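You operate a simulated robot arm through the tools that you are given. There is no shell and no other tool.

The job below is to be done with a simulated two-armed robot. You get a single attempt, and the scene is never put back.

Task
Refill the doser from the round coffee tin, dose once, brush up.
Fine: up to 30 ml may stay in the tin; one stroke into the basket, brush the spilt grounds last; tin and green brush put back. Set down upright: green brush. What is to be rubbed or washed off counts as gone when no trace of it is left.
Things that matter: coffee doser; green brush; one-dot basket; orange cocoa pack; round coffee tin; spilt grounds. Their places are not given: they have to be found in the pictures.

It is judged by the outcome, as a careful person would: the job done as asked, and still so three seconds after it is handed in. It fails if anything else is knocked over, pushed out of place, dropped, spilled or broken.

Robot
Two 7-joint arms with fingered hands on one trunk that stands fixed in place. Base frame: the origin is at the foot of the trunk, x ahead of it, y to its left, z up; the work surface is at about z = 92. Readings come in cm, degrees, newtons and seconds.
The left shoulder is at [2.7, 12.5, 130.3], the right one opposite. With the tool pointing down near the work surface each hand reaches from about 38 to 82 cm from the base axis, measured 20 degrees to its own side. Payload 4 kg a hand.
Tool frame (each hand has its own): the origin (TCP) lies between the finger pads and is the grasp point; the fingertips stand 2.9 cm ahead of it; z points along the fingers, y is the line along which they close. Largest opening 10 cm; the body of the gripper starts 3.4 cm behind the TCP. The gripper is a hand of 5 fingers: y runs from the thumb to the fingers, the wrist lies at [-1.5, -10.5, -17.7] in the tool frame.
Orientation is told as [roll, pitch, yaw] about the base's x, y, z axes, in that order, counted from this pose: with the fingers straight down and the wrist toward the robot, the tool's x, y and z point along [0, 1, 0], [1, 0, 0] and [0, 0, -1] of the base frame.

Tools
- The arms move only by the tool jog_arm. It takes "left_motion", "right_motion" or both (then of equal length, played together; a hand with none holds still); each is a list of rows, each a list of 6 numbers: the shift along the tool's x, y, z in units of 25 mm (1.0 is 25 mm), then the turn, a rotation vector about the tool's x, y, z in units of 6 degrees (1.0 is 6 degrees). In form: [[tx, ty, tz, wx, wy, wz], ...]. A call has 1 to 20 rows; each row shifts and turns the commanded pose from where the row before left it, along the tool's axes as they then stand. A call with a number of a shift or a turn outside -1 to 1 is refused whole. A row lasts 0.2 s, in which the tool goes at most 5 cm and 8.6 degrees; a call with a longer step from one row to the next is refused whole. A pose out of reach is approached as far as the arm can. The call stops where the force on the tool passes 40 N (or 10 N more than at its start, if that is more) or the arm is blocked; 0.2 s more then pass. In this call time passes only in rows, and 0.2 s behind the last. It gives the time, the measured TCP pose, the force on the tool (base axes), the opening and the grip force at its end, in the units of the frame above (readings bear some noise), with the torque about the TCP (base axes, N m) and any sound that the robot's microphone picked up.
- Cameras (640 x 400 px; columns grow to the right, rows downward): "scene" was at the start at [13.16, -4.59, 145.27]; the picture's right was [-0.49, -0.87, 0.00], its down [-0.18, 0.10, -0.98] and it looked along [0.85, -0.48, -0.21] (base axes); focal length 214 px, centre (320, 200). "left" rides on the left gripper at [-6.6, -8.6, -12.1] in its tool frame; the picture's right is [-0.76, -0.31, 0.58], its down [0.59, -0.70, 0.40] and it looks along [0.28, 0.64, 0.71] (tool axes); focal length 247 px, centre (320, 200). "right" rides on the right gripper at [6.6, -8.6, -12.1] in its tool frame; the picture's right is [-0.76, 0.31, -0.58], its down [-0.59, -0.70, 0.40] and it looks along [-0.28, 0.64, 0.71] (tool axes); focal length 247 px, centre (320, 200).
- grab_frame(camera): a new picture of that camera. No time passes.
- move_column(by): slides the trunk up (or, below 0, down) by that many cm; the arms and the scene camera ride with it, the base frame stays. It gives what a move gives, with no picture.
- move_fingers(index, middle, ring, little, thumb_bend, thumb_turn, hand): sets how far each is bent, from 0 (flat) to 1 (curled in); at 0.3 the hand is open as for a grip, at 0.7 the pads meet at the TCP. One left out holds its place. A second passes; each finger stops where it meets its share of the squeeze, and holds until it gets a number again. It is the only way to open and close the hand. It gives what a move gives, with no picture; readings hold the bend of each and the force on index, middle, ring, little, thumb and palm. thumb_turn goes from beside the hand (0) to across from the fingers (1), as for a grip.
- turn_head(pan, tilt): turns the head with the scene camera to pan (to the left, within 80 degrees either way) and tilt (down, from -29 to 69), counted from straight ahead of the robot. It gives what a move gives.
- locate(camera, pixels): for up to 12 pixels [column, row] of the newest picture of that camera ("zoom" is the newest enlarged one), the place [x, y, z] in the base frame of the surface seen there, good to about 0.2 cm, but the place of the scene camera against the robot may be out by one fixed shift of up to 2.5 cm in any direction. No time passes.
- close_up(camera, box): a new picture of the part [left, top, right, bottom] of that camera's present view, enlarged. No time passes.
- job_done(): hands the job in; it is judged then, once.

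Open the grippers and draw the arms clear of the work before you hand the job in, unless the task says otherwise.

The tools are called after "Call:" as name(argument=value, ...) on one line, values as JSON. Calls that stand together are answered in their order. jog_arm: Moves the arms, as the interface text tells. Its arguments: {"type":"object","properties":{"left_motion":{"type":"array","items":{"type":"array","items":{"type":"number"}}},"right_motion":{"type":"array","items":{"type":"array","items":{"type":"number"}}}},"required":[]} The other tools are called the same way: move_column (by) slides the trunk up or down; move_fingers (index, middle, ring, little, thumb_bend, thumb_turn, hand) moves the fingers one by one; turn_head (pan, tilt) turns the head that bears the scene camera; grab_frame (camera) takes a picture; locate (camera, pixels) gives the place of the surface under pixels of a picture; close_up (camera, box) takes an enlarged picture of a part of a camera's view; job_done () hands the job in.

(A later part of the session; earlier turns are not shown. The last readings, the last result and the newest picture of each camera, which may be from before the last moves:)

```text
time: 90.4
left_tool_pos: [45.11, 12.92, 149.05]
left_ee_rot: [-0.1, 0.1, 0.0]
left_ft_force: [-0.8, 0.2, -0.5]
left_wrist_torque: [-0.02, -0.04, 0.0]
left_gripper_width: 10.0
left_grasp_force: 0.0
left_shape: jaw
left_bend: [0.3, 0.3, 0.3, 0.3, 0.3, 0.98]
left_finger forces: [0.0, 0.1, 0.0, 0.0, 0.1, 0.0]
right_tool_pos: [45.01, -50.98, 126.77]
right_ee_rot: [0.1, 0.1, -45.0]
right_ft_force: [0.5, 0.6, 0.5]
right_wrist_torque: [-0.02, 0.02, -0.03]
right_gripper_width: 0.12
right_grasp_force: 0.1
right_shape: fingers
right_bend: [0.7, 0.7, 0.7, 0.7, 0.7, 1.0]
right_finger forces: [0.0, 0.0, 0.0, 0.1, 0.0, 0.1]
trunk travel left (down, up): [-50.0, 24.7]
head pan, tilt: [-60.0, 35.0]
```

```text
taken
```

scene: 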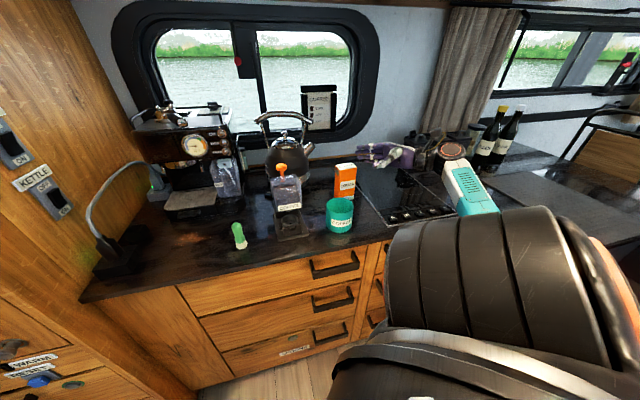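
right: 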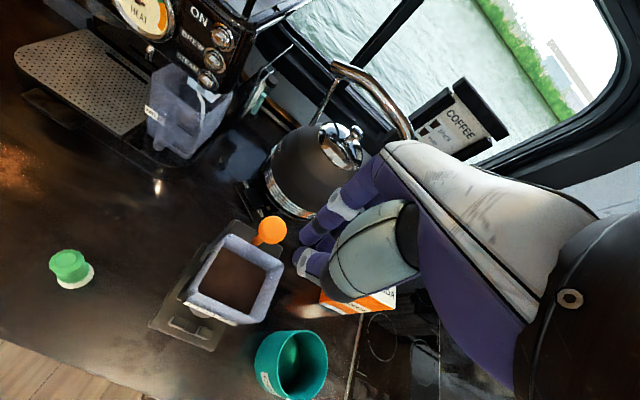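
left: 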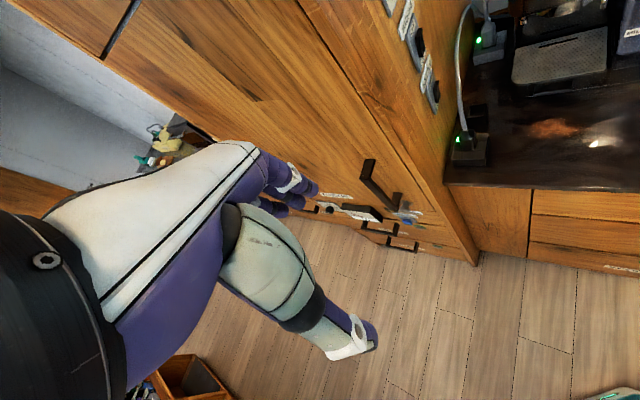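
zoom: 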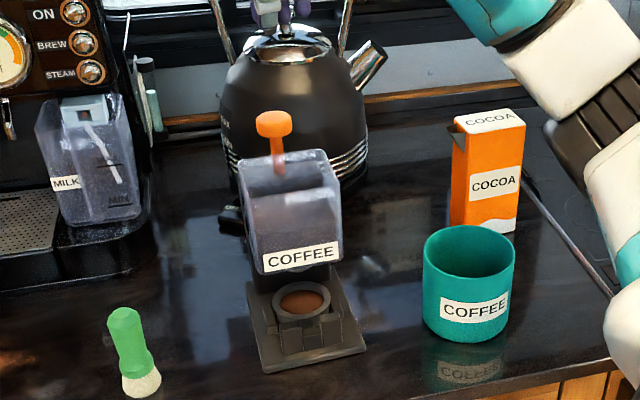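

The knob sprang back up and the basket is full; tin, cocoa and doser stand as before. Now the brush: I move the hand to the left to see the brush and spilt grounds clearly.

Call:
jog_arm(right_motion=[[0.8, -0.5, -0.1, 0, 0, 0], [0.8, -0.5, -0.1, 0, 0, 0], [0.8, -0.5, -0.1, 0, 0, 0], [0.8, -0.5, -0.1, 0, 0, 0], [0.8, -0.4, 0, 0, 0, 0], [0.8, -0.4, 0, 0, 0, 0], [0.8, -0.4, 0, 0, 0, 0], [0.8, -0.4, 0, 0, 0, 0], [0.8, -0.4, 0, 0, 0, 0], [0.8, 0, 0, 0, 0, 0]])

Call:
move_fingers(hand="right", index=0.4, middle=0.4, ring=0.4, little=0.4, thumb_bend=0.4)

Call:
grab_frame(camera="right")

Call:
turn_head(pan=-35, tilt=35)

Call:
grab_frame(camera="scene")

```text
time: 92.6
left_tool_pos: [45.3, 13.06, 149.03]
left_ee_rot: [-0.2, 0.2, 0.0]
left_ft_force: [0.3, 0.4, -0.4]
left_wrist_torque: [-0.05, 0.01, 0.0]
left_gripper_width: 9.97
left_grasp_force: 0.0
left_shape: jaw
left_bend: [0.3, 0.3, 0.3, 0.3, 0.3, 0.98]
left_finger forces: [0.0, 0.1, 0.0, 0.0, 0.1, 0.0]
right_tool_pos: [52.13, -29.72, 127.56]
right_ee_rot: [-0.1, 0.0, -45.0]
right_ft_force: [0.3, -0.3, -0.1]
right_wrist_torque: [-0.03, 0.02, 0.03]
right_gripper_width: 0.15
right_grasp_force: 0.3
right_shape: fingers
right_bend: [0.7, 0.7, 0.7, 0.7, 0.7, 1.0]
right_finger forces: [0.0, 0.1, 0.0, 0.0, 0.0, 0.0]
trunk travel left (down, up): [-50.0, 24.7]
head pan, tilt: [-60.0, 35.0]
```

```text
time: 93.6
left_tool_pos: [45.29, 13.0, 149.0]
left_ee_rot: [0.0, 0.0, 0.0]
left_ft_force: [0.1, 0.1, 0.5]
left_wrist_torque: [0.0, -0.02, -0.02]
left_gripper_width: 9.96
left_grasp_force: 0.1
left_shape: jaw
left_bend: [0.3, 0.3, 0.3, 0.3, 0.3, 0.98]
left_finger forces: [0.1, 0.0, 0.0, 0.0, 0.0, 0.0]
right_tool_pos: [52.08, -29.62, 127.77]
right_ee_rot: [0.0, 0.0, -45.0]
right_ft_force: [0.6, -0.5, 0.8]
right_wrist_torque: [0.0, 0.01, -0.02]
right_gripper_width: 7.44
right_grasp_force: 0.1
right_shape: fingers
right_bend: [0.4, 0.4, 0.4, 0.4, 0.4, 0.97]
right_finger forces: [0.0, 0.0, 0.0, 0.1, 0.1, 0.0]
trunk travel left (down, up): [-50.0, 24.7]
head pan, tilt: [-60.0, 35.0]
```

```text
taken
```

right: 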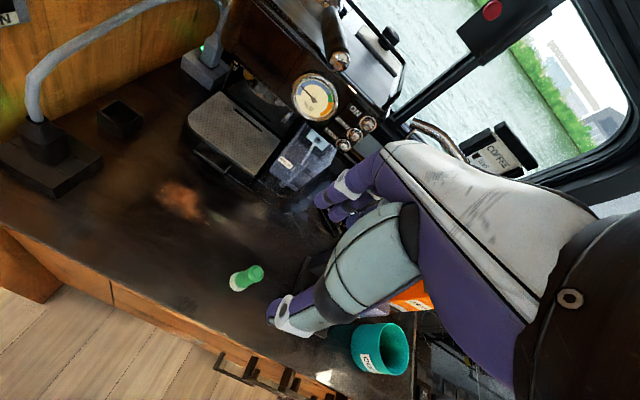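

```text
time: 94.5
left_tool_pos: [45.21, 12.97, 149.09]
left_ee_rot: [0.1, 0.0, -0.1]
left_ft_force: [0.3, 0.2, 0.2]
left_wrist_torque: [0.01, 0.0, 0.0]
left_gripper_width: 9.98
left_grasp_force: 0.1
left_shape: jaw
left_bend: [0.3, 0.3, 0.3, 0.3, 0.3, 0.98]
left_finger forces: [0.1, 0.1, 0.1, 0.0, 0.0, 0.0]
right_tool_pos: [51.93, -29.75, 127.64]
right_ee_rot: [-0.1, 0.0, -45.0]
right_ft_force: [0.3, 0.0, -0.1]
right_wrist_torque: [0.03, 0.0, 0.04]
right_gripper_width: 7.43
right_grasp_force: 0.0
right_shape: fingers
right_bend: [0.4, 0.4, 0.4, 0.4, 0.4, 0.97]
right_finger forces: [0.0, 0.0, 0.0, 0.0, 0.1, 0.0]
trunk travel left (down, up): [-50.0, 24.7]
head pan, tilt: [-35.0, 35.0]
```

```text
taken
```

scene: 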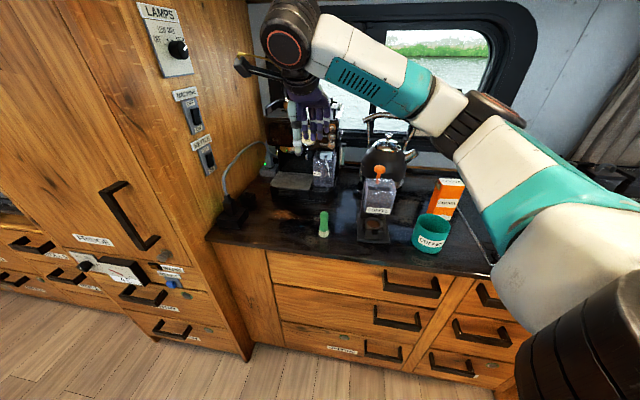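

The right camera now shows the grounds at (180,200) and the brush at (245,278). I enlarge and measure both and the machine's tray.

Call:
close_up(camera="right", box=[100, 120, 300, 300])

Call:
locate(camera="zoom", pixels=[[180, 185], [220, 180], [250, 220], [200, 230], [160, 200], [190, 165], [280, 240], [300, 260], [490, 335], [465, 370], [280, 70], [295, 130]])

Call:
locate(camera="right", pixels=[[185, 150], [250, 180], [200, 155], [270, 190], [245, 182], [190, 130], [255, 270], [240, 280], [250, 285], [233, 285], [125, 130], [90, 165]])

```text
2.22 times, centred on (200, 210) of right
```

zoom: 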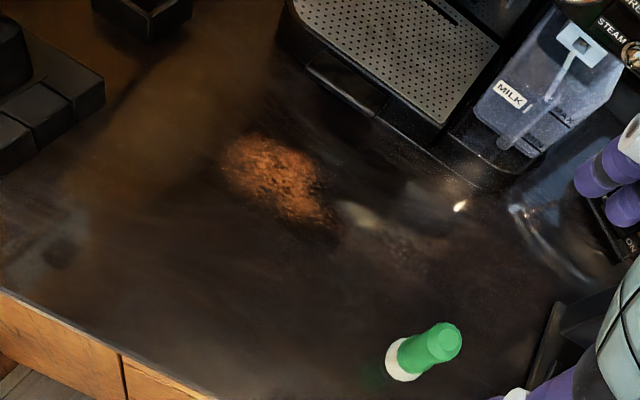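

```text
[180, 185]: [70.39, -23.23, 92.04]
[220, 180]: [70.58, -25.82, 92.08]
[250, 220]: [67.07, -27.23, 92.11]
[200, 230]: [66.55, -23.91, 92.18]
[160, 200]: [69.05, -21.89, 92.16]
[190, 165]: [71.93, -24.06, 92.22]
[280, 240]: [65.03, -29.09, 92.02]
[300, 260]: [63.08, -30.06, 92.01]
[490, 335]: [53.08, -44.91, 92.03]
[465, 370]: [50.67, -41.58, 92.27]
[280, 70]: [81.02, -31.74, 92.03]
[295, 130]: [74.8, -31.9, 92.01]
```

```text
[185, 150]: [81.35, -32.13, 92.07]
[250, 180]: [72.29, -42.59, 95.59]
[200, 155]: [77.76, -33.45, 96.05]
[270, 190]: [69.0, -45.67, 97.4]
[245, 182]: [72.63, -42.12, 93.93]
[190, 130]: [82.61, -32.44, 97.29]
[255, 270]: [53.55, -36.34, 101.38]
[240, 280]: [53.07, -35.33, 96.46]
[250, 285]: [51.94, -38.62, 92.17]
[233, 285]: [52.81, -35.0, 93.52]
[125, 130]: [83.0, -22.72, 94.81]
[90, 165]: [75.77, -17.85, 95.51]
```

I pick pixels on the actual patch outline in the enlarged picture (rusty patch from (225,150) to (335,225)).

Call:
locate(camera="zoom", pixels=[[275, 180], [228, 165], [245, 138], [290, 145], [315, 175], [335, 215], [325, 232], [295, 215], [260, 195], [235, 185], [360, 215], [440, 350]])

Call:
close_up(camera="right", box=[155, 165, 235, 245])

Call:
close_up(camera="right", box=[215, 245, 285, 305])

```text
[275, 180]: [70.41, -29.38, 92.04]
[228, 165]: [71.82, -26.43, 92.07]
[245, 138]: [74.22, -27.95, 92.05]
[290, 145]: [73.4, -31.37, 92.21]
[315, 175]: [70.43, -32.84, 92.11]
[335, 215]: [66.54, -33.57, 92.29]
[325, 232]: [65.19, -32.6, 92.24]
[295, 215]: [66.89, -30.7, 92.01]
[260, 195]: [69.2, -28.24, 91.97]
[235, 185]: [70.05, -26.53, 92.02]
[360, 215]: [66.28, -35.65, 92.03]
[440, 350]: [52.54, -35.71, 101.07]
```

```text
5.00 times, centred on (195, 205) of right
```

zoom: 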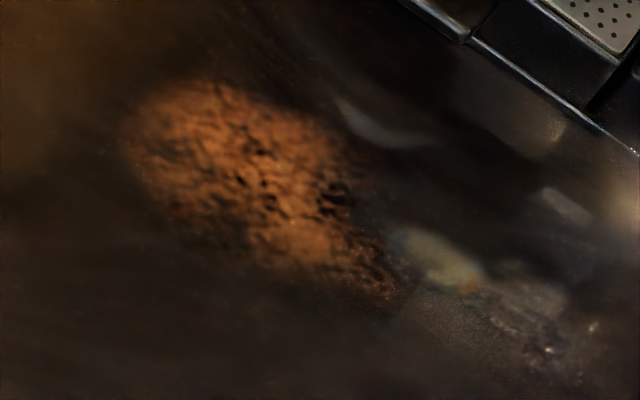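

```text
6.67 times, centred on (250, 275) of right
```

zoom: 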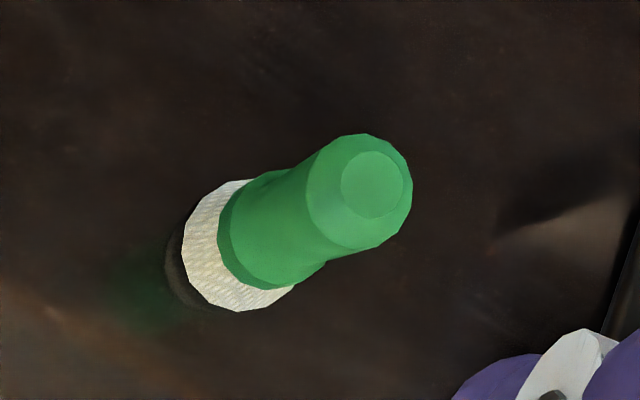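

The patch spans roughly U −33.5…−22.5, N 67.5…74.5. Now I measure the brush in its enlarged view (top at (372,185), bristle rim at (185,250)) and the machine's front.

Call:
locate(camera="zoom", pixels=[[372, 185], [345, 150], [410, 185], [350, 245], [310, 185], [250, 230], [290, 270], [225, 240], [240, 290], [190, 260], [215, 195], [280, 285]])

Call:
locate(camera="right", pixels=[[315, 100], [300, 85], [335, 140], [345, 145], [290, 165], [265, 75], [240, 60], [330, 50], [240, 135], [280, 150], [310, 165], [295, 180]])

```text
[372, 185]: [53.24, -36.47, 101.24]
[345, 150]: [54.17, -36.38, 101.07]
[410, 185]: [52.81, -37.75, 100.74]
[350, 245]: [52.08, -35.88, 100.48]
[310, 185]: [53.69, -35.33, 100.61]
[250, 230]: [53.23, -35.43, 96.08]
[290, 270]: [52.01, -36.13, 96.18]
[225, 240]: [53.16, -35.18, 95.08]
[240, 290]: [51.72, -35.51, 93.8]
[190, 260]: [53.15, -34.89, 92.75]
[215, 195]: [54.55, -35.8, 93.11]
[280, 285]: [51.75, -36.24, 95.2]
```

```text
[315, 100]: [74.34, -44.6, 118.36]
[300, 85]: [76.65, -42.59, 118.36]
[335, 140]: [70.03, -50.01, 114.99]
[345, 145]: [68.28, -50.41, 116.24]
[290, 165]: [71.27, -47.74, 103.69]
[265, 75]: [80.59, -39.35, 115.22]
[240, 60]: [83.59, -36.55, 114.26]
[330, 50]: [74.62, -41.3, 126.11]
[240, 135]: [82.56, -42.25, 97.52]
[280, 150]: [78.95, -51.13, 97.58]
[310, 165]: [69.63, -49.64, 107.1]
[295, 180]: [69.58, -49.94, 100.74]
```

The brush's axis is at (53.1,-36.5), top z 101.2, handle about 2.3 cm thick. I move the open hand above it, tips still 6 cm over its top.

Call:
jog_arm(right_motion=[[-0.2, 0.28, 0.88, 0, 0, 0], [-0.2, 0.28, 0.88, 0, 0, 0], [-0.2, 0.28, 0.88, 0, 0, 0], [-0.2, 0.28, 0.88, 0, 0, 0], [-0.2, 0.28, 0.88, 0, 0, 0], [-0.2, 0.28, 0.88, 0, 0, 0], [-0.2, 0.28, 0.88, 0, 0, 0], [-0.2, 0.28, 0.5, 0, 0, 0]])

Call:
grab_frame(camera="right")

Call:
close_up(camera="scene", box=[260, 130, 380, 250])

```text
time: 96.3
left_tool_pos: [45.14, 12.95, 149.02]
left_ee_rot: [0.0, 0.0, 0.0]
left_ft_force: [0.2, 0.7, 0.1]
left_wrist_torque: [0.01, 0.03, 0.0]
left_gripper_width: 9.96
left_grasp_force: 0.0
left_shape: jaw
left_bend: [0.3, 0.3, 0.3, 0.3, 0.3, 0.98]
left_finger forces: [0.0, 0.0, 0.0, 0.0, 0.1, 0.1]
right_tool_pos: [53.12, -36.5, 111.22]
right_ee_rot: [0.0, 0.0, -45.0]
right_ft_force: [-0.9, 0.3, -0.4]
right_wrist_torque: [0.03, -0.01, -0.03]
right_gripper_width: 7.44
right_grasp_force: 0.0
right_shape: fingers
right_bend: [0.4, 0.4, 0.4, 0.4, 0.4, 0.97]
right_finger forces: [0.0, 0.0, 0.0, 0.0, 0.0, 0.1]
trunk travel left (down, up): [-50.0, 24.7]
head pan, tilt: [-35.0, 35.0]
```

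```text
taken
```

right: 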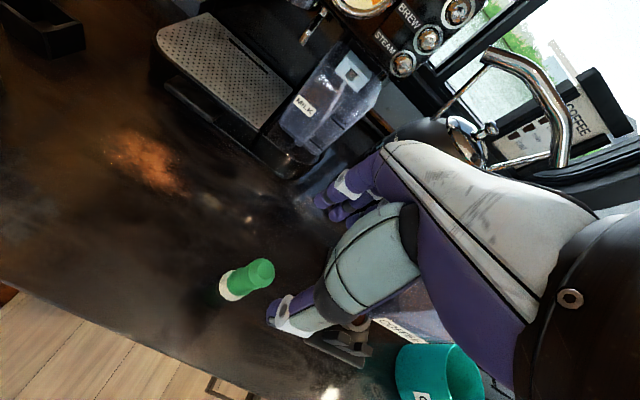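

```text
3.33 times, centred on (320, 190) of scene
```

zoom: 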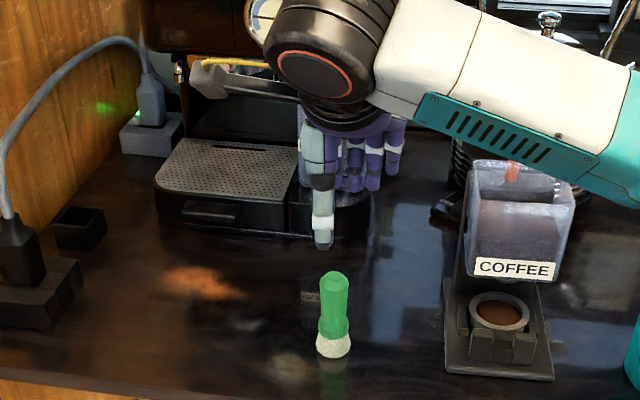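

The hand is centred over the brush. I descend around the handle to z≈98.5.

Call:
jog_arm(right_motion=[[0, 0, 0.8, 0, 0, 0], [0, 0, 0.8, 0, 0, 0], [0, 0, 0.8, 0, 0, 0], [0, 0, 0.8, 0, 0, 0], [0, 0, 0.8, 0, 0, 0], [0, 0, 0.6, 0, 0, 0], [0, 0, 0.48, 0, 0, 0]])

Call:
grab_frame(camera="right")

Call:
close_up(camera="scene", box=[260, 130, 380, 250])

```text
time: 97.9
left_tool_pos: [45.29, 12.99, 148.96]
left_ee_rot: [0.0, 0.0, 0.1]
left_ft_force: [0.7, -0.6, 0.1]
left_wrist_torque: [-0.01, -0.01, 0.0]
left_gripper_width: 9.98
left_grasp_force: 0.1
left_shape: jaw
left_bend: [0.3, 0.3, 0.3, 0.3, 0.3, 0.98]
left_finger forces: [0.0, 0.1, 0.0, 0.0, 0.1, 0.1]
right_tool_pos: [53.24, -36.44, 98.5]
right_ee_rot: [0.0, 0.0, -44.9]
right_ft_force: [-0.2, 0.3, 0.2]
right_wrist_torque: [-0.01, -0.01, 0.0]
right_gripper_width: 7.44
right_grasp_force: 0.1
right_shape: fingers
right_bend: [0.4, 0.4, 0.4, 0.4, 0.4, 0.97]
right_finger forces: [0.1, 0.0, 0.0, 0.1, 0.0, 0.0]
trunk travel left (down, up): [-50.0, 24.7]
head pan, tilt: [-35.0, 35.0]
```

```text
taken
```

right: 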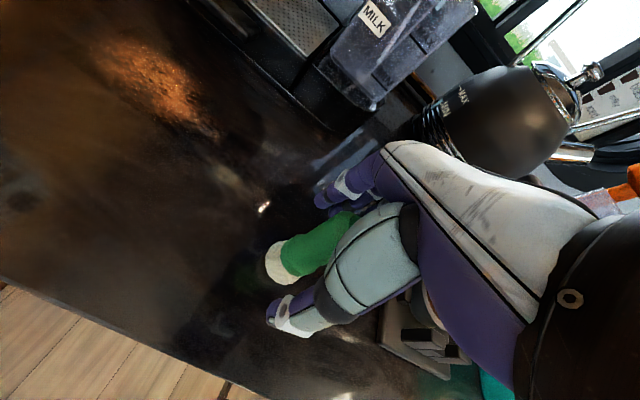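

```text
3.33 times, centred on (320, 190) of scene
```

zoom: 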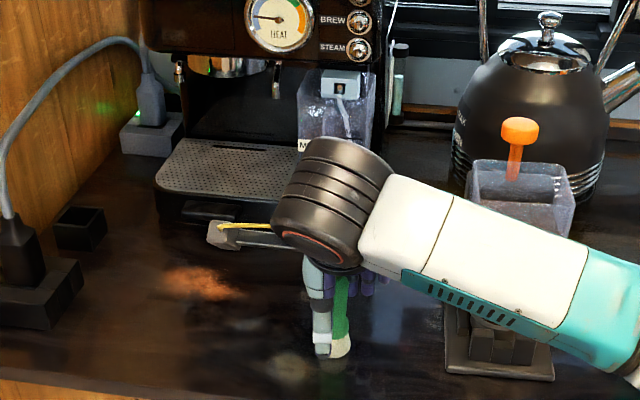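

The brush handle is between thumb and fingers. I close gently, then squeeze.

Call:
move_fingers(hand="right", index=0.58, middle=0.58, ring=0.58, little=0.58, thumb_bend=0.58)

Call:
grab_frame(camera="right")

```text
time: 98.9
left_tool_pos: [45.22, 13.05, 149.0]
left_ee_rot: [-0.1, 0.0, 0.0]
left_ft_force: [-0.5, 0.0, 0.0]
left_wrist_torque: [-0.03, 0.03, 0.0]
left_gripper_width: 9.97
left_grasp_force: 0.1
left_shape: jaw
left_bend: [0.3, 0.3, 0.3, 0.3, 0.3, 0.98]
left_finger forces: [0.1, 0.1, 0.0, 0.1, 0.0, 0.1]
right_tool_pos: [53.16, -36.45, 98.46]
right_ee_rot: [0.0, 0.1, -45.0]
right_ft_force: [0.3, -0.2, -0.7]
right_wrist_torque: [0.04, -0.01, 0.0]
right_gripper_width: 3.27
right_grasp_force: 0.0
right_shape: fingers
right_bend: [0.57, 0.57, 0.57, 0.57, 0.57, 0.99]
right_finger forces: [0.0, 0.0, 0.0, 0.0, 0.0, 0.0]
trunk travel left (down, up): [-50.0, 24.7]
head pan, tilt: [-35.0, 35.0]
```

```text
taken
```

right: 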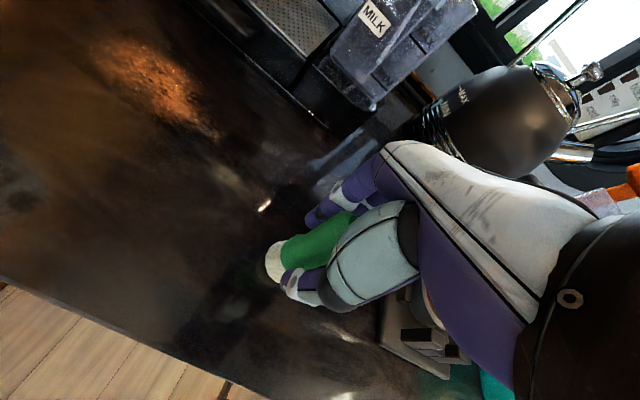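

No contact yet at 3.3 cm width. I close further to grip.

Call:
move_fingers(hand="right", index=0.7, middle=0.7, ring=0.68, little=0.68, thumb_bend=0.7)

Call:
close_up(camera="right", box=[240, 140, 440, 320])

Call:
close_up(camera="scene", box=[280, 170, 360, 250])

```text
time: 99.9
left_tool_pos: [45.14, 13.11, 149.1]
left_ee_rot: [0.0, 0.0, 0.1]
left_ft_force: [0.2, 0.2, 1.1]
left_wrist_torque: [-0.01, -0.04, -0.01]
left_gripper_width: 9.98
left_grasp_force: 0.1
left_shape: jaw
left_bend: [0.3, 0.3, 0.3, 0.3, 0.3, 0.98]
left_finger forces: [0.0, 0.1, 0.0, 0.0, 0.0, 0.1]
right_tool_pos: [53.24, -36.55, 98.54]
right_ee_rot: [0.0, 0.0, -45.0]
right_ft_force: [0.4, -1.2, 2.6]
right_wrist_torque: [0.03, -0.02, -0.02]
right_gripper_width: 2.17
right_grasp_force: 8.5
right_shape: fingers
right_bend: [0.64, 0.66, 0.68, 0.68, 0.63, 0.99]
right_finger forces: [5.2, 3.7, 0.1, 0.0, 8.0, 0.0]
trunk travel left (down, up): [-50.0, 24.7]
head pan, tilt: [-35.0, 35.0]
```

```text
2.22 times, centred on (340, 230) of right
```

zoom: 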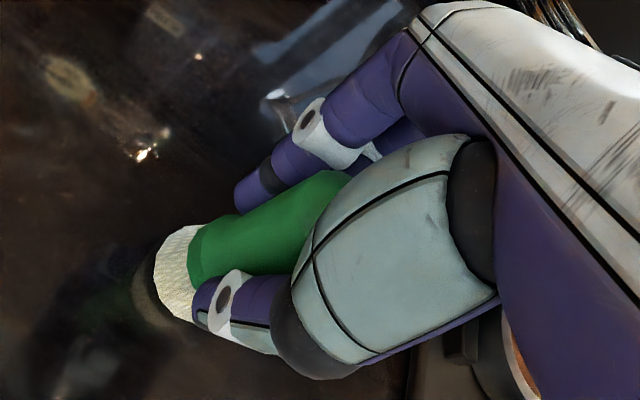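

```text
5.00 times, centred on (320, 210) of scene
```

zoom: 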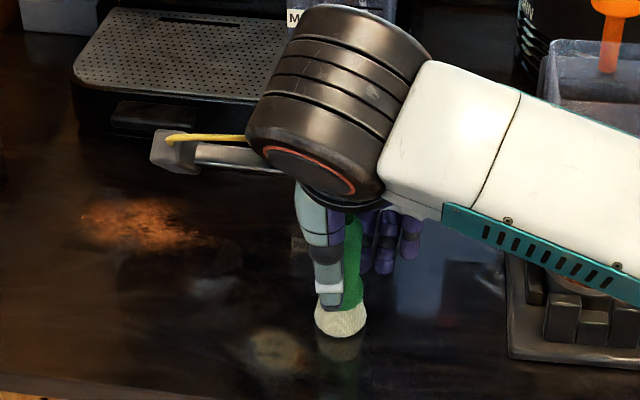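

The brush is held at about 8 N. I tighten the grip a little for sweeping.

Call:
move_fingers(hand="right", index=0.76, middle=0.76, thumb_bend=0.75)

Call:
jog_arm(right_motion=[[0, 0, -0.3, 0, 0, 0], [0, 0, -0.4, 0, 0, 0], [0, 0, -0.5, 0, 0, 0], [0, 0, -0.5, 0, 0, 0]])

Call:
close_up(camera="right", box=[240, 140, 440, 320])

Call:
close_up(camera="scene", box=[280, 170, 360, 250])

```text
time: 100.9
left_tool_pos: [45.19, 12.99, 149.08]
left_ee_rot: [0.0, 0.0, 0.0]
left_ft_force: [-0.6, 0.1, 0.7]
left_wrist_torque: [0.0, 0.02, 0.0]
left_gripper_width: 9.97
left_grasp_force: 0.1
left_shape: jaw
left_bend: [0.3, 0.3, 0.3, 0.3, 0.3, 0.98]
left_finger forces: [0.0, 0.1, 0.0, 0.1, 0.1, 0.0]
right_tool_pos: [53.12, -36.43, 98.39]
right_ee_rot: [-0.1, 0.0, -44.9]
right_ft_force: [-0.2, -0.1, 1.5]
right_wrist_torque: [0.12, 0.02, -0.02]
right_gripper_width: 2.06
right_grasp_force: 16.2
right_shape: fingers
right_bend: [0.74, 0.73, 0.68, 0.68, 0.63, 0.98]
right_finger forces: [9.5, 7.3, 0.0, 0.1, 15.7, 0.0]
trunk travel left (down, up): [-50.0, 24.7]
head pan, tilt: [-35.0, 35.0]
```

```text
time: 101.9
left_tool_pos: [45.18, 12.97, 149.14]
left_ee_rot: [-0.1, -0.1, -0.1]
left_ft_force: [0.9, -0.8, -0.5]
left_wrist_torque: [-0.02, 0.0, -0.02]
left_gripper_width: 9.99
left_grasp_force: 0.1
left_shape: jaw
left_bend: [0.3, 0.3, 0.3, 0.3, 0.3, 0.98]
left_finger forces: [0.1, 0.0, 0.0, 0.1, 0.0, 0.1]
right_tool_pos: [53.04, -36.4, 102.6]
right_ee_rot: [0.1, 0.1, -45.0]
right_ft_force: [-0.6, 0.5, -1.3]
right_wrist_torque: [0.0, -0.03, -0.02]
right_gripper_width: 2.06
right_grasp_force: 16.9
right_shape: fingers
right_bend: [0.74, 0.73, 0.68, 0.68, 0.63, 0.98]
right_finger forces: [9.6, 7.4, 0.0, 0.0, 15.7, 0.1]
trunk travel left (down, up): [-50.0, 24.7]
head pan, tilt: [-35.0, 35.0]
```

```text
2.22 times, centred on (340, 230) of right
```

zoom: 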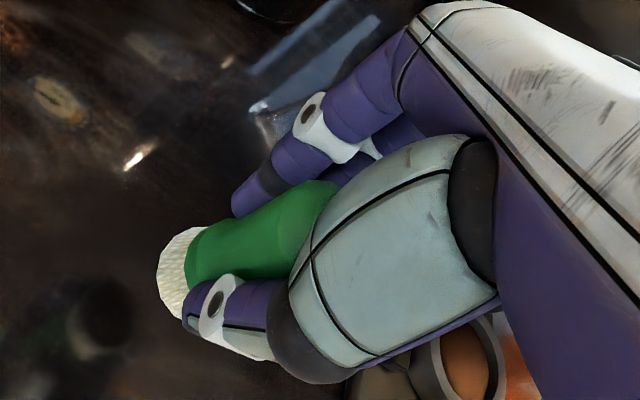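

```text
5.00 times, centred on (320, 210) of scene
```

zoom: 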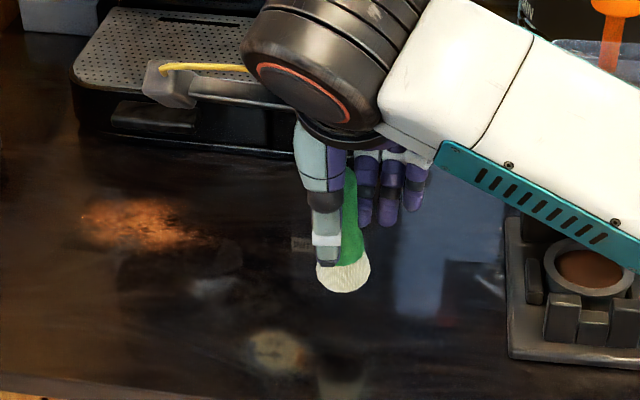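

The brush is held upright; basket content is undisturbed. I carry it left to the right-hand end of the patch (U −21, N 67) and lower until the bristles meet the counter.

Call:
jog_arm(right_motion=[[0.92, 0.38, 0, 0, 0, 0], [0.92, 0.38, 0, 0, 0, 0], [0.92, 0.38, 0, 0, 0, 0], [0.92, 0.38, 0, 0, 0, 0], [0, 0, 0.5, 0, 0, 0], [0, 0, 0.5, 0, 0, 0], [0, 0, 0.5, 0, 0, 0]])

Call:
grab_frame(camera="right")

Call:
close_up(camera="scene", box=[220, 140, 360, 250])

```text
time: 103.5
left_tool_pos: [45.18, 13.06, 149.01]
left_ee_rot: [0.0, 0.1, 0.0]
left_ft_force: [-0.4, 0.3, -0.9]
left_wrist_torque: [-0.04, 0.01, 0.03]
left_gripper_width: 9.99
left_grasp_force: 0.1
left_shape: jaw
left_bend: [0.3, 0.3, 0.3, 0.3, 0.3, 0.98]
left_finger forces: [0.1, 0.0, 0.0, 0.0, 0.1, 0.0]
right_tool_pos: [62.48, -32.71, 98.79]
right_ee_rot: [0.0, 0.0, -45.0]
right_ft_force: [0.3, 1.2, -1.4]
right_wrist_torque: [0.01, -0.04, 0.0]
right_gripper_width: 2.03
right_grasp_force: 16.7
right_shape: fingers
right_bend: [0.74, 0.73, 0.68, 0.68, 0.63, 0.98]
right_finger forces: [9.5, 7.5, 0.1, 0.1, 15.5, 0.0]
trunk travel left (down, up): [-50.0, 24.7]
head pan, tilt: [-35.0, 35.0]
```

```text
taken
```

right: 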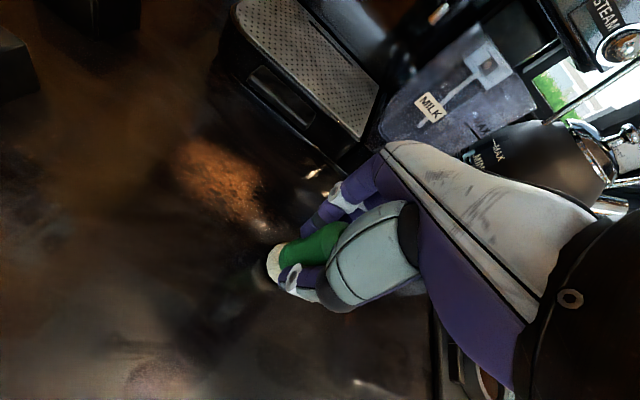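

```text
3.64 times, centred on (290, 195) of scene
```

zoom: 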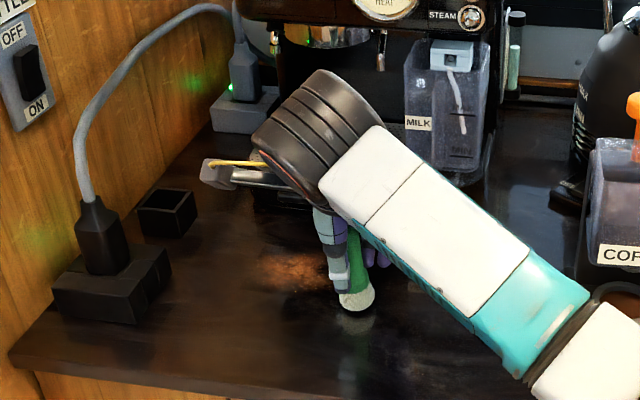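

The bristles are a few mm above the counter just right of the patch. I lower in 1 mm steps to feel contact.

Call:
jog_arm(right_motion=[[0, 0, 0.04, 0, 0, 0], [0, 0, 0.04, 0, 0, 0], [0, 0, 0.04, 0, 0, 0], [0, 0, 0.04, 0, 0, 0]])

Call:
jog_arm(right_motion=[[0, 0, 0.04, 0, 0, 0], [0, 0, 0.04, 0, 0, 0]])

```text
time: 104.5
left_tool_pos: [45.31, 12.98, 149.03]
left_ee_rot: [-0.1, 0.0, -0.1]
left_ft_force: [-0.2, 0.3, -0.4]
left_wrist_torque: [0.01, 0.01, -0.02]
left_gripper_width: 9.98
left_grasp_force: 0.1
left_shape: jaw
left_bend: [0.3, 0.3, 0.3, 0.3, 0.3, 0.98]
left_finger forces: [0.1, 0.0, 0.1, 0.0, 0.0, 0.0]
right_tool_pos: [62.47, -32.7, 98.52]
right_ee_rot: [0.0, 0.0, -44.9]
right_ft_force: [0.2, -0.6, 0.4]
right_wrist_torque: [-0.01, 0.02, -0.01]
right_gripper_width: 2.05
right_grasp_force: 16.6
right_shape: fingers
right_bend: [0.74, 0.73, 0.68, 0.68, 0.63, 0.98]
right_finger forces: [9.5, 7.5, 0.0, 0.0, 15.6, 0.0]
trunk travel left (down, up): [-50.0, 24.7]
head pan, tilt: [-35.0, 35.0]
```

```text
time: 105.1
left_tool_pos: [44.96, 13.01, 149.14]
left_ee_rot: [0.0, 0.0, -0.1]
left_ft_force: [0.1, 0.2, -0.7]
left_wrist_torque: [-0.02, 0.01, 0.02]
left_gripper_width: 9.97
left_grasp_force: 0.1
left_shape: jaw
left_bend: [0.3, 0.3, 0.3, 0.3, 0.3, 0.98]
left_finger forces: [0.1, 0.0, 0.0, 0.1, 0.1, 0.1]
right_tool_pos: [62.56, -32.61, 98.51]
right_ee_rot: [0.2, -0.2, -45.0]
right_ft_force: [0.2, -1.7, 8.9]
right_wrist_torque: [0.06, 0.05, -0.03]
right_gripper_width: 2.01
right_grasp_force: 17.6
right_shape: fingers
right_bend: [0.74, 0.73, 0.68, 0.68, 0.63, 0.98]
right_finger forces: [10.7, 9.3, 0.0, 0.0, 15.6, 0.0]
trunk travel left (down, up): [-50.0, 24.7]
head pan, tilt: [-35.0, 35.0]
```

Contact: the counter pushes back about 9 N. I sweep left along the near edge of the patch.

Call:
jog_arm(right_motion=[[0.4, 0, 0, 0, 0, 0], [0.4, 0, 0, 0, 0, 0], [0.4, 0, 0, 0, 0, 0], [0.4, 0, 0, 0, 0, 0], [0.4, 0, 0, 0, 0, 0], [0.4, 0, 0, 0, 0, 0]])

Call:
grab_frame(camera="right")

Call:
close_up(camera="scene", box=[220, 140, 360, 250])

```text
time: 106.5
left_tool_pos: [45.1, 13.14, 149.14]
left_ee_rot: [0.0, 0.1, 0.0]
left_ft_force: [0.0, -1.1, -1.2]
left_wrist_torque: [0.01, 0.01, 0.0]
left_gripper_width: 9.96
left_grasp_force: 0.0
left_shape: jaw
left_bend: [0.3, 0.3, 0.3, 0.3, 0.3, 0.98]
left_finger forces: [0.1, 0.0, 0.1, 0.0, 0.0, 0.0]
right_tool_pos: [66.7, -28.26, 98.2]
right_ee_rot: [-0.1, 0.1, -44.9]
right_ft_force: [-1.2, -0.4, 5.4]
right_wrist_torque: [-0.01, 0.18, 0.04]
right_gripper_width: 1.87
right_grasp_force: 17.9
right_shape: fingers
right_bend: [0.74, 0.76, 0.68, 0.68, 0.63, 0.97]
right_finger forces: [6.3, 15.4, 0.0, 0.0, 14.4, 0.1]
trunk travel left (down, up): [-50.0, 24.7]
head pan, tilt: [-35.0, 35.0]
```

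```text
taken
```

right: 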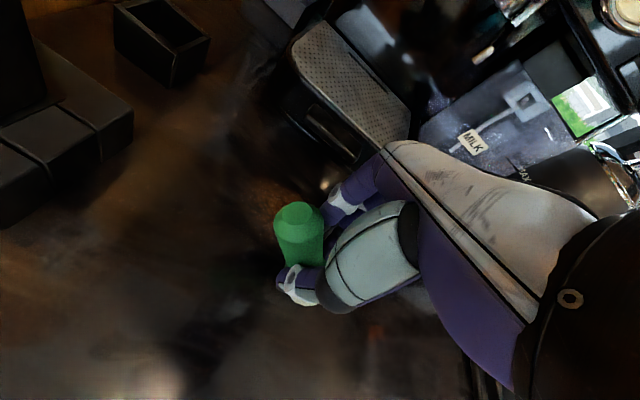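

```text
3.64 times, centred on (290, 195) of scene
```

zoom: 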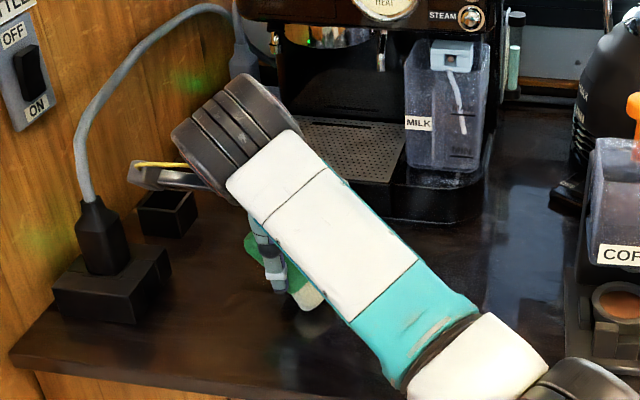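

The brush has pivoted in the grip: its top leans left (handle top at (300,212) in the right view), bristles trailing right. I measure the lean before correcting it.

Call:
close_up(camera="right", box=[240, 160, 400, 320])

Call:
locate(camera="right", pixels=[[298, 210], [280, 215], [318, 212], [298, 228], [297, 250], [310, 255], [280, 240], [270, 195], [262, 200]])

Call:
locate(camera="scene", pixels=[[293, 209], [297, 215], [303, 221], [304, 223], [289, 204]])

```text
2.50 times, centred on (320, 240) of right
```

zoom: 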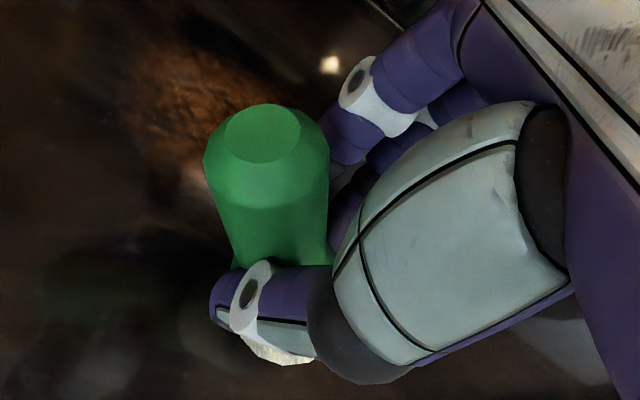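

```text
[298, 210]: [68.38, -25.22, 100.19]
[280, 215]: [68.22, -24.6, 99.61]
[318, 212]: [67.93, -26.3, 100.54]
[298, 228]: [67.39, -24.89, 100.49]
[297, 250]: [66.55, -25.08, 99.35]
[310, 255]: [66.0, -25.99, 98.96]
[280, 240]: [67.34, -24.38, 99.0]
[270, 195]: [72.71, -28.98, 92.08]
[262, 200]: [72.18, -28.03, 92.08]
```

```text
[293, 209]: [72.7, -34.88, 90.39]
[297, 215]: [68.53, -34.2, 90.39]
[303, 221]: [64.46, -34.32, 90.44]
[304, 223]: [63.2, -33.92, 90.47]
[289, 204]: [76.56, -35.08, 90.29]
```

The brush leans about 38°, pivoting at the fingertips. Moving the hand back right with the bristles held by friction should swing it upright; I do that in small steps, rising slightly.

Call:
jog_arm(right_motion=[[-0.2, 0, -0.005, 0, 0, 0], [-0.2, 0, -0.01, 0, 0, 0], [-0.2, 0, -0.01, 0, 0, 0], [-0.2, 0, -0.01, 0, 0, 0], [-0.2, 0, -0.01, 0, 0, 0]])

Call:
close_up(camera="right", box=[240, 160, 400, 320])

Call:
close_up(camera="scene", box=[240, 170, 340, 250])

```text
time: 107.7
left_tool_pos: [45.15, 13.12, 149.05]
left_ee_rot: [0.0, -0.1, 0.0]
left_ft_force: [0.0, -0.4, 0.9]
left_wrist_torque: [-0.01, 0.01, 0.02]
left_gripper_width: 9.97
left_grasp_force: 0.1
left_shape: jaw
left_bend: [0.3, 0.3, 0.3, 0.3, 0.3, 0.98]
left_finger forces: [0.1, 0.1, 0.0, 0.0, 0.0, 0.1]
right_tool_pos: [64.88, -30.1, 98.32]
right_ee_rot: [-0.1, 0.0, -45.0]
right_ft_force: [1.3, 1.3, 3.7]
right_wrist_torque: [0.09, -0.07, -0.02]
right_gripper_width: 1.78
right_grasp_force: 16.0
right_shape: fingers
right_bend: [0.74, 0.75, 0.68, 0.68, 0.64, 0.97]
right_finger forces: [8.7, 8.2, 0.0, 0.0, 15.0, 0.0]
trunk travel left (down, up): [-50.0, 24.7]
head pan, tilt: [-35.0, 35.0]
```

```text
2.50 times, centred on (320, 240) of right
```

zoom: 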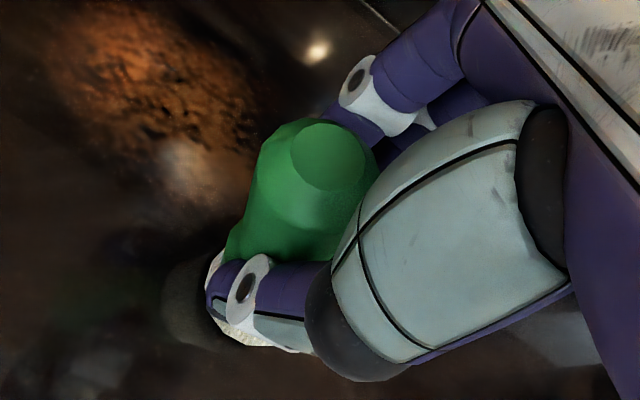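

```text
5.00 times, centred on (290, 210) of scene
```

zoom: 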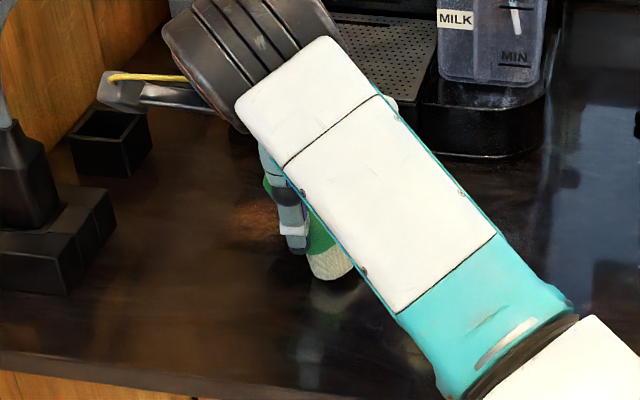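

It swings back as intended. I continue a bit further right and measure the handle top again.

Call:
jog_arm(right_motion=[[-0.2, 0, 0, 0, 0, 0], [-0.2, 0, 0, 0, 0, 0]])

Call:
close_up(camera="right", box=[240, 160, 400, 320])

Call:
locate(camera="zoom", pixels=[[330, 170], [345, 180], [300, 170], [330, 200], [240, 255], [230, 300], [250, 320]])

```text
time: 108.3
left_tool_pos: [45.15, 13.07, 149.04]
left_ee_rot: [0.0, 0.0, 0.0]
left_ft_force: [0.0, -0.5, -0.9]
left_wrist_torque: [0.0, 0.03, 0.01]
left_gripper_width: 10.01
left_grasp_force: 0.0
left_shape: jaw
left_bend: [0.3, 0.3, 0.3, 0.3, 0.3, 0.98]
left_finger forces: [0.0, 0.0, 0.0, 0.0, 0.0, 0.1]
right_tool_pos: [64.18, -30.88, 98.38]
right_ee_rot: [0.0, 0.0, -45.0]
right_ft_force: [0.4, 0.7, 4.0]
right_wrist_torque: [0.1, -0.01, 0.01]
right_gripper_width: 1.8
right_grasp_force: 15.9
right_shape: fingers
right_bend: [0.74, 0.75, 0.68, 0.68, 0.64, 0.97]
right_finger forces: [8.8, 8.3, 0.0, 0.0, 14.9, 0.1]
trunk travel left (down, up): [-50.0, 24.7]
head pan, tilt: [-35.0, 35.0]
```

```text
2.50 times, centred on (320, 240) of right
```

zoom: 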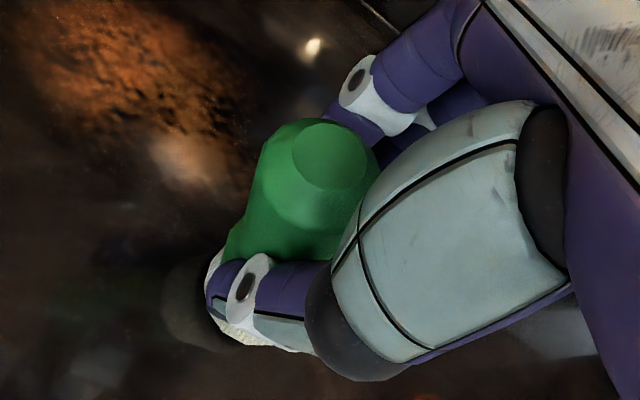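

```text
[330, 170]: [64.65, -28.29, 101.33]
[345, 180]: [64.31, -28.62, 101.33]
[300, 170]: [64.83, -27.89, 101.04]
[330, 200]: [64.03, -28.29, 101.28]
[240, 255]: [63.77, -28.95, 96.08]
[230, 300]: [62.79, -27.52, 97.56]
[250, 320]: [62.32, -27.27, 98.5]
```

The lean is now about 22°. Pressing a little more while moving right should bring it below the self-righting angle, after which pressing down will seat it flat.

Call:
jog_arm(right_motion=[[0, 0, 0.03, 0, 0, 0], [-0.15, 0, 0.01, 0, 0, 0], [-0.15, 0, 0, 0, 0, 0], [-0.15, 0, 0, 0, 0, 0]])

Call:
close_up(camera="right", box=[240, 160, 400, 320])

Call:
locate(camera="zoom", pixels=[[340, 175], [350, 190], [320, 180], [345, 200], [320, 155]])

```text
time: 109.3
left_tool_pos: [45.16, 12.96, 149.03]
left_ee_rot: [0.0, 0.0, 0.0]
left_ft_force: [0.4, 0.1, 0.0]
left_wrist_torque: [0.03, -0.01, 0.03]
left_gripper_width: 9.98
left_grasp_force: 0.0
left_shape: jaw
left_bend: [0.3, 0.3, 0.3, 0.3, 0.3, 0.98]
left_finger forces: [0.1, 0.1, 0.0, 0.0, 0.0, 0.1]
right_tool_pos: [63.39, -31.73, 98.23]
right_ee_rot: [0.0, 0.0, -44.9]
right_ft_force: [1.4, 2.3, 6.5]
right_wrist_torque: [0.25, -0.04, -0.04]
right_gripper_width: 1.74
right_grasp_force: 15.5
right_shape: fingers
right_bend: [0.74, 0.74, 0.68, 0.68, 0.65, 0.96]
right_finger forces: [10.1, 5.9, 0.0, 0.1, 14.5, 0.0]
trunk travel left (down, up): [-50.0, 24.7]
head pan, tilt: [-35.0, 35.0]
```

```text
2.50 times, centred on (320, 240) of right
```

zoom: 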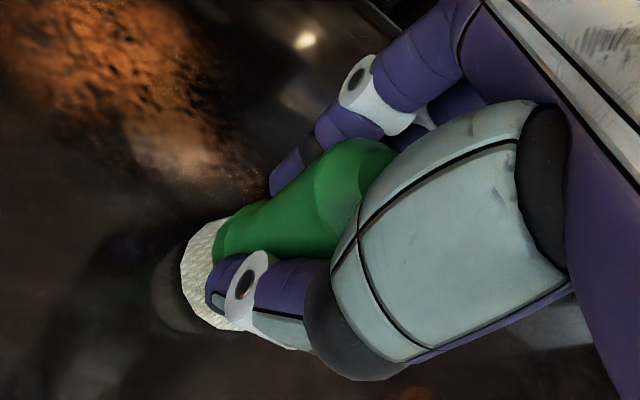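

```text
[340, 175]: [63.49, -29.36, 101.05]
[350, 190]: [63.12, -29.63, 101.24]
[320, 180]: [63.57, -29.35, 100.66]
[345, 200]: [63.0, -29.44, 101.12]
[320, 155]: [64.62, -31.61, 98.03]
```

Nearly upright now. I press straight down lightly so the flat bristle base squares itself on the counter, then check.

Call:
jog_arm(right_motion=[[-0.06, 0, 0, 0, 0, 0], [0, 0, 0.03, 0, 0, 0], [0, 0, 0.03, 0, 0, 0]])

Call:
close_up(camera="right", box=[240, 160, 400, 320])

Call:
close_up(camera="scene", box=[240, 170, 340, 250])

```text
time: 110.1
left_tool_pos: [45.18, 13.07, 149.14]
left_ee_rot: [-0.1, 0.1, 0.1]
left_ft_force: [0.4, -0.6, 0.0]
left_wrist_torque: [-0.02, 0.0, -0.01]
left_gripper_width: 9.97
left_grasp_force: 0.1
left_shape: jaw
left_bend: [0.3, 0.3, 0.3, 0.3, 0.3, 0.98]
left_finger forces: [0.0, 0.0, 0.0, 0.0, 0.0, 0.0]
right_tool_pos: [63.34, -31.71, 98.28]
right_ee_rot: [0.0, -0.1, -45.0]
right_ft_force: [0.3, 2.3, 9.1]
right_wrist_torque: [0.23, -0.01, 0.02]
right_gripper_width: 1.73
right_grasp_force: 15.5
right_shape: fingers
right_bend: [0.74, 0.74, 0.68, 0.68, 0.65, 0.96]
right_finger forces: [10.1, 6.7, 0.0, 0.0, 14.6, 0.1]
trunk travel left (down, up): [-50.0, 24.7]
head pan, tilt: [-35.0, 35.0]
```

```text
2.50 times, centred on (320, 240) of right
```

zoom: 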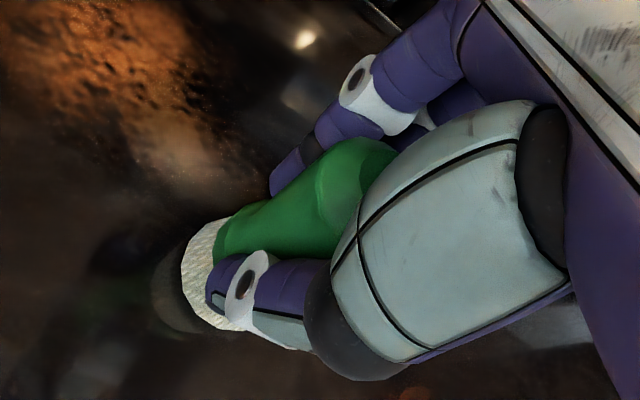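

```text
5.00 times, centred on (290, 210) of scene
```

zoom: 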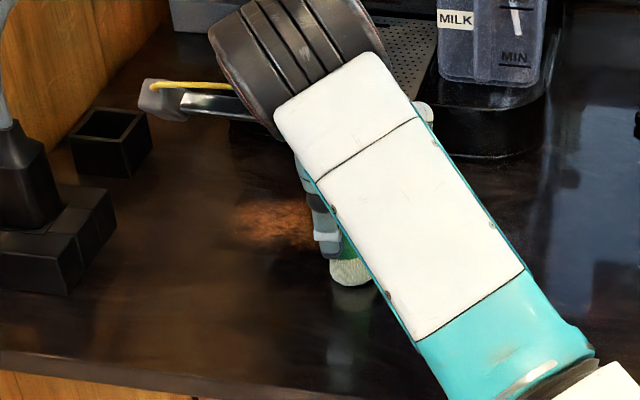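

The brush stands upright again on its bristles. While it is seated I loosen the fingers slightly to let it settle, so that I can re-grip lower and firmer.

Call:
move_fingers(hand="right", index=0.59, middle=0.59, ring=0.55, little=0.55, thumb_bend=0.58)

Call:
close_up(camera="right", box=[240, 160, 400, 320])

Call:
locate(camera="zoom", pixels=[[350, 150], [330, 155], [280, 200], [230, 240], [195, 245], [190, 290], [215, 225], [260, 230], [300, 240], [205, 270]])

```text
time: 111.1
left_tool_pos: [45.26, 13.06, 149.03]
left_ee_rot: [0.0, 0.0, 0.0]
left_ft_force: [0.1, 0.1, -0.6]
left_wrist_torque: [0.02, 0.04, 0.0]
left_gripper_width: 9.99
left_grasp_force: 0.1
left_shape: jaw
left_bend: [0.3, 0.3, 0.3, 0.3, 0.3, 0.98]
left_finger forces: [0.0, 0.0, 0.0, 0.1, 0.1, 0.0]
right_tool_pos: [63.33, -31.82, 98.09]
right_ee_rot: [0.0, -0.1, -45.1]
right_ft_force: [-0.4, -0.3, -0.1]
right_wrist_torque: [0.0, 0.01, 0.0]
right_gripper_width: 3.03
right_grasp_force: 0.2
right_shape: fingers
right_bend: [0.59, 0.59, 0.55, 0.55, 0.57, 0.99]
right_finger forces: [0.0, 0.0, 0.0, 0.0, 0.3, 0.0]
trunk travel left (down, up): [-50.0, 24.7]
head pan, tilt: [-35.0, 35.0]
```

```text
2.50 times, centred on (320, 240) of right
```

zoom: 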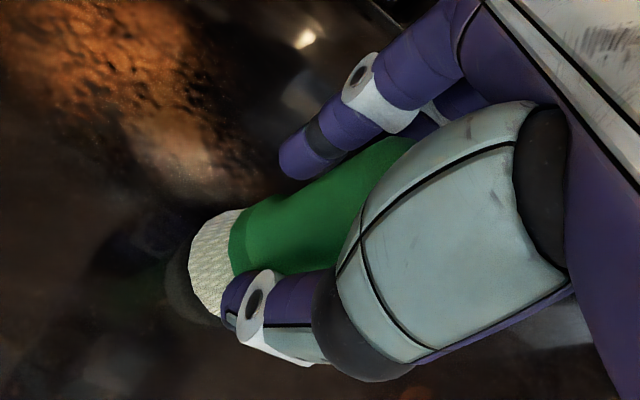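

```text
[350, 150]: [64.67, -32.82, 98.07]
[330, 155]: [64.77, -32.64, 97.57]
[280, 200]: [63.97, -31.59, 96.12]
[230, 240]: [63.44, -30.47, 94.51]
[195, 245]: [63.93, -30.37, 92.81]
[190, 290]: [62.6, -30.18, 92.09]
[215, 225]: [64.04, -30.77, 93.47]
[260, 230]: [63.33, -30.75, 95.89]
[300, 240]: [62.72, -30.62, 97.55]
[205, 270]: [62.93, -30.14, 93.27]
```

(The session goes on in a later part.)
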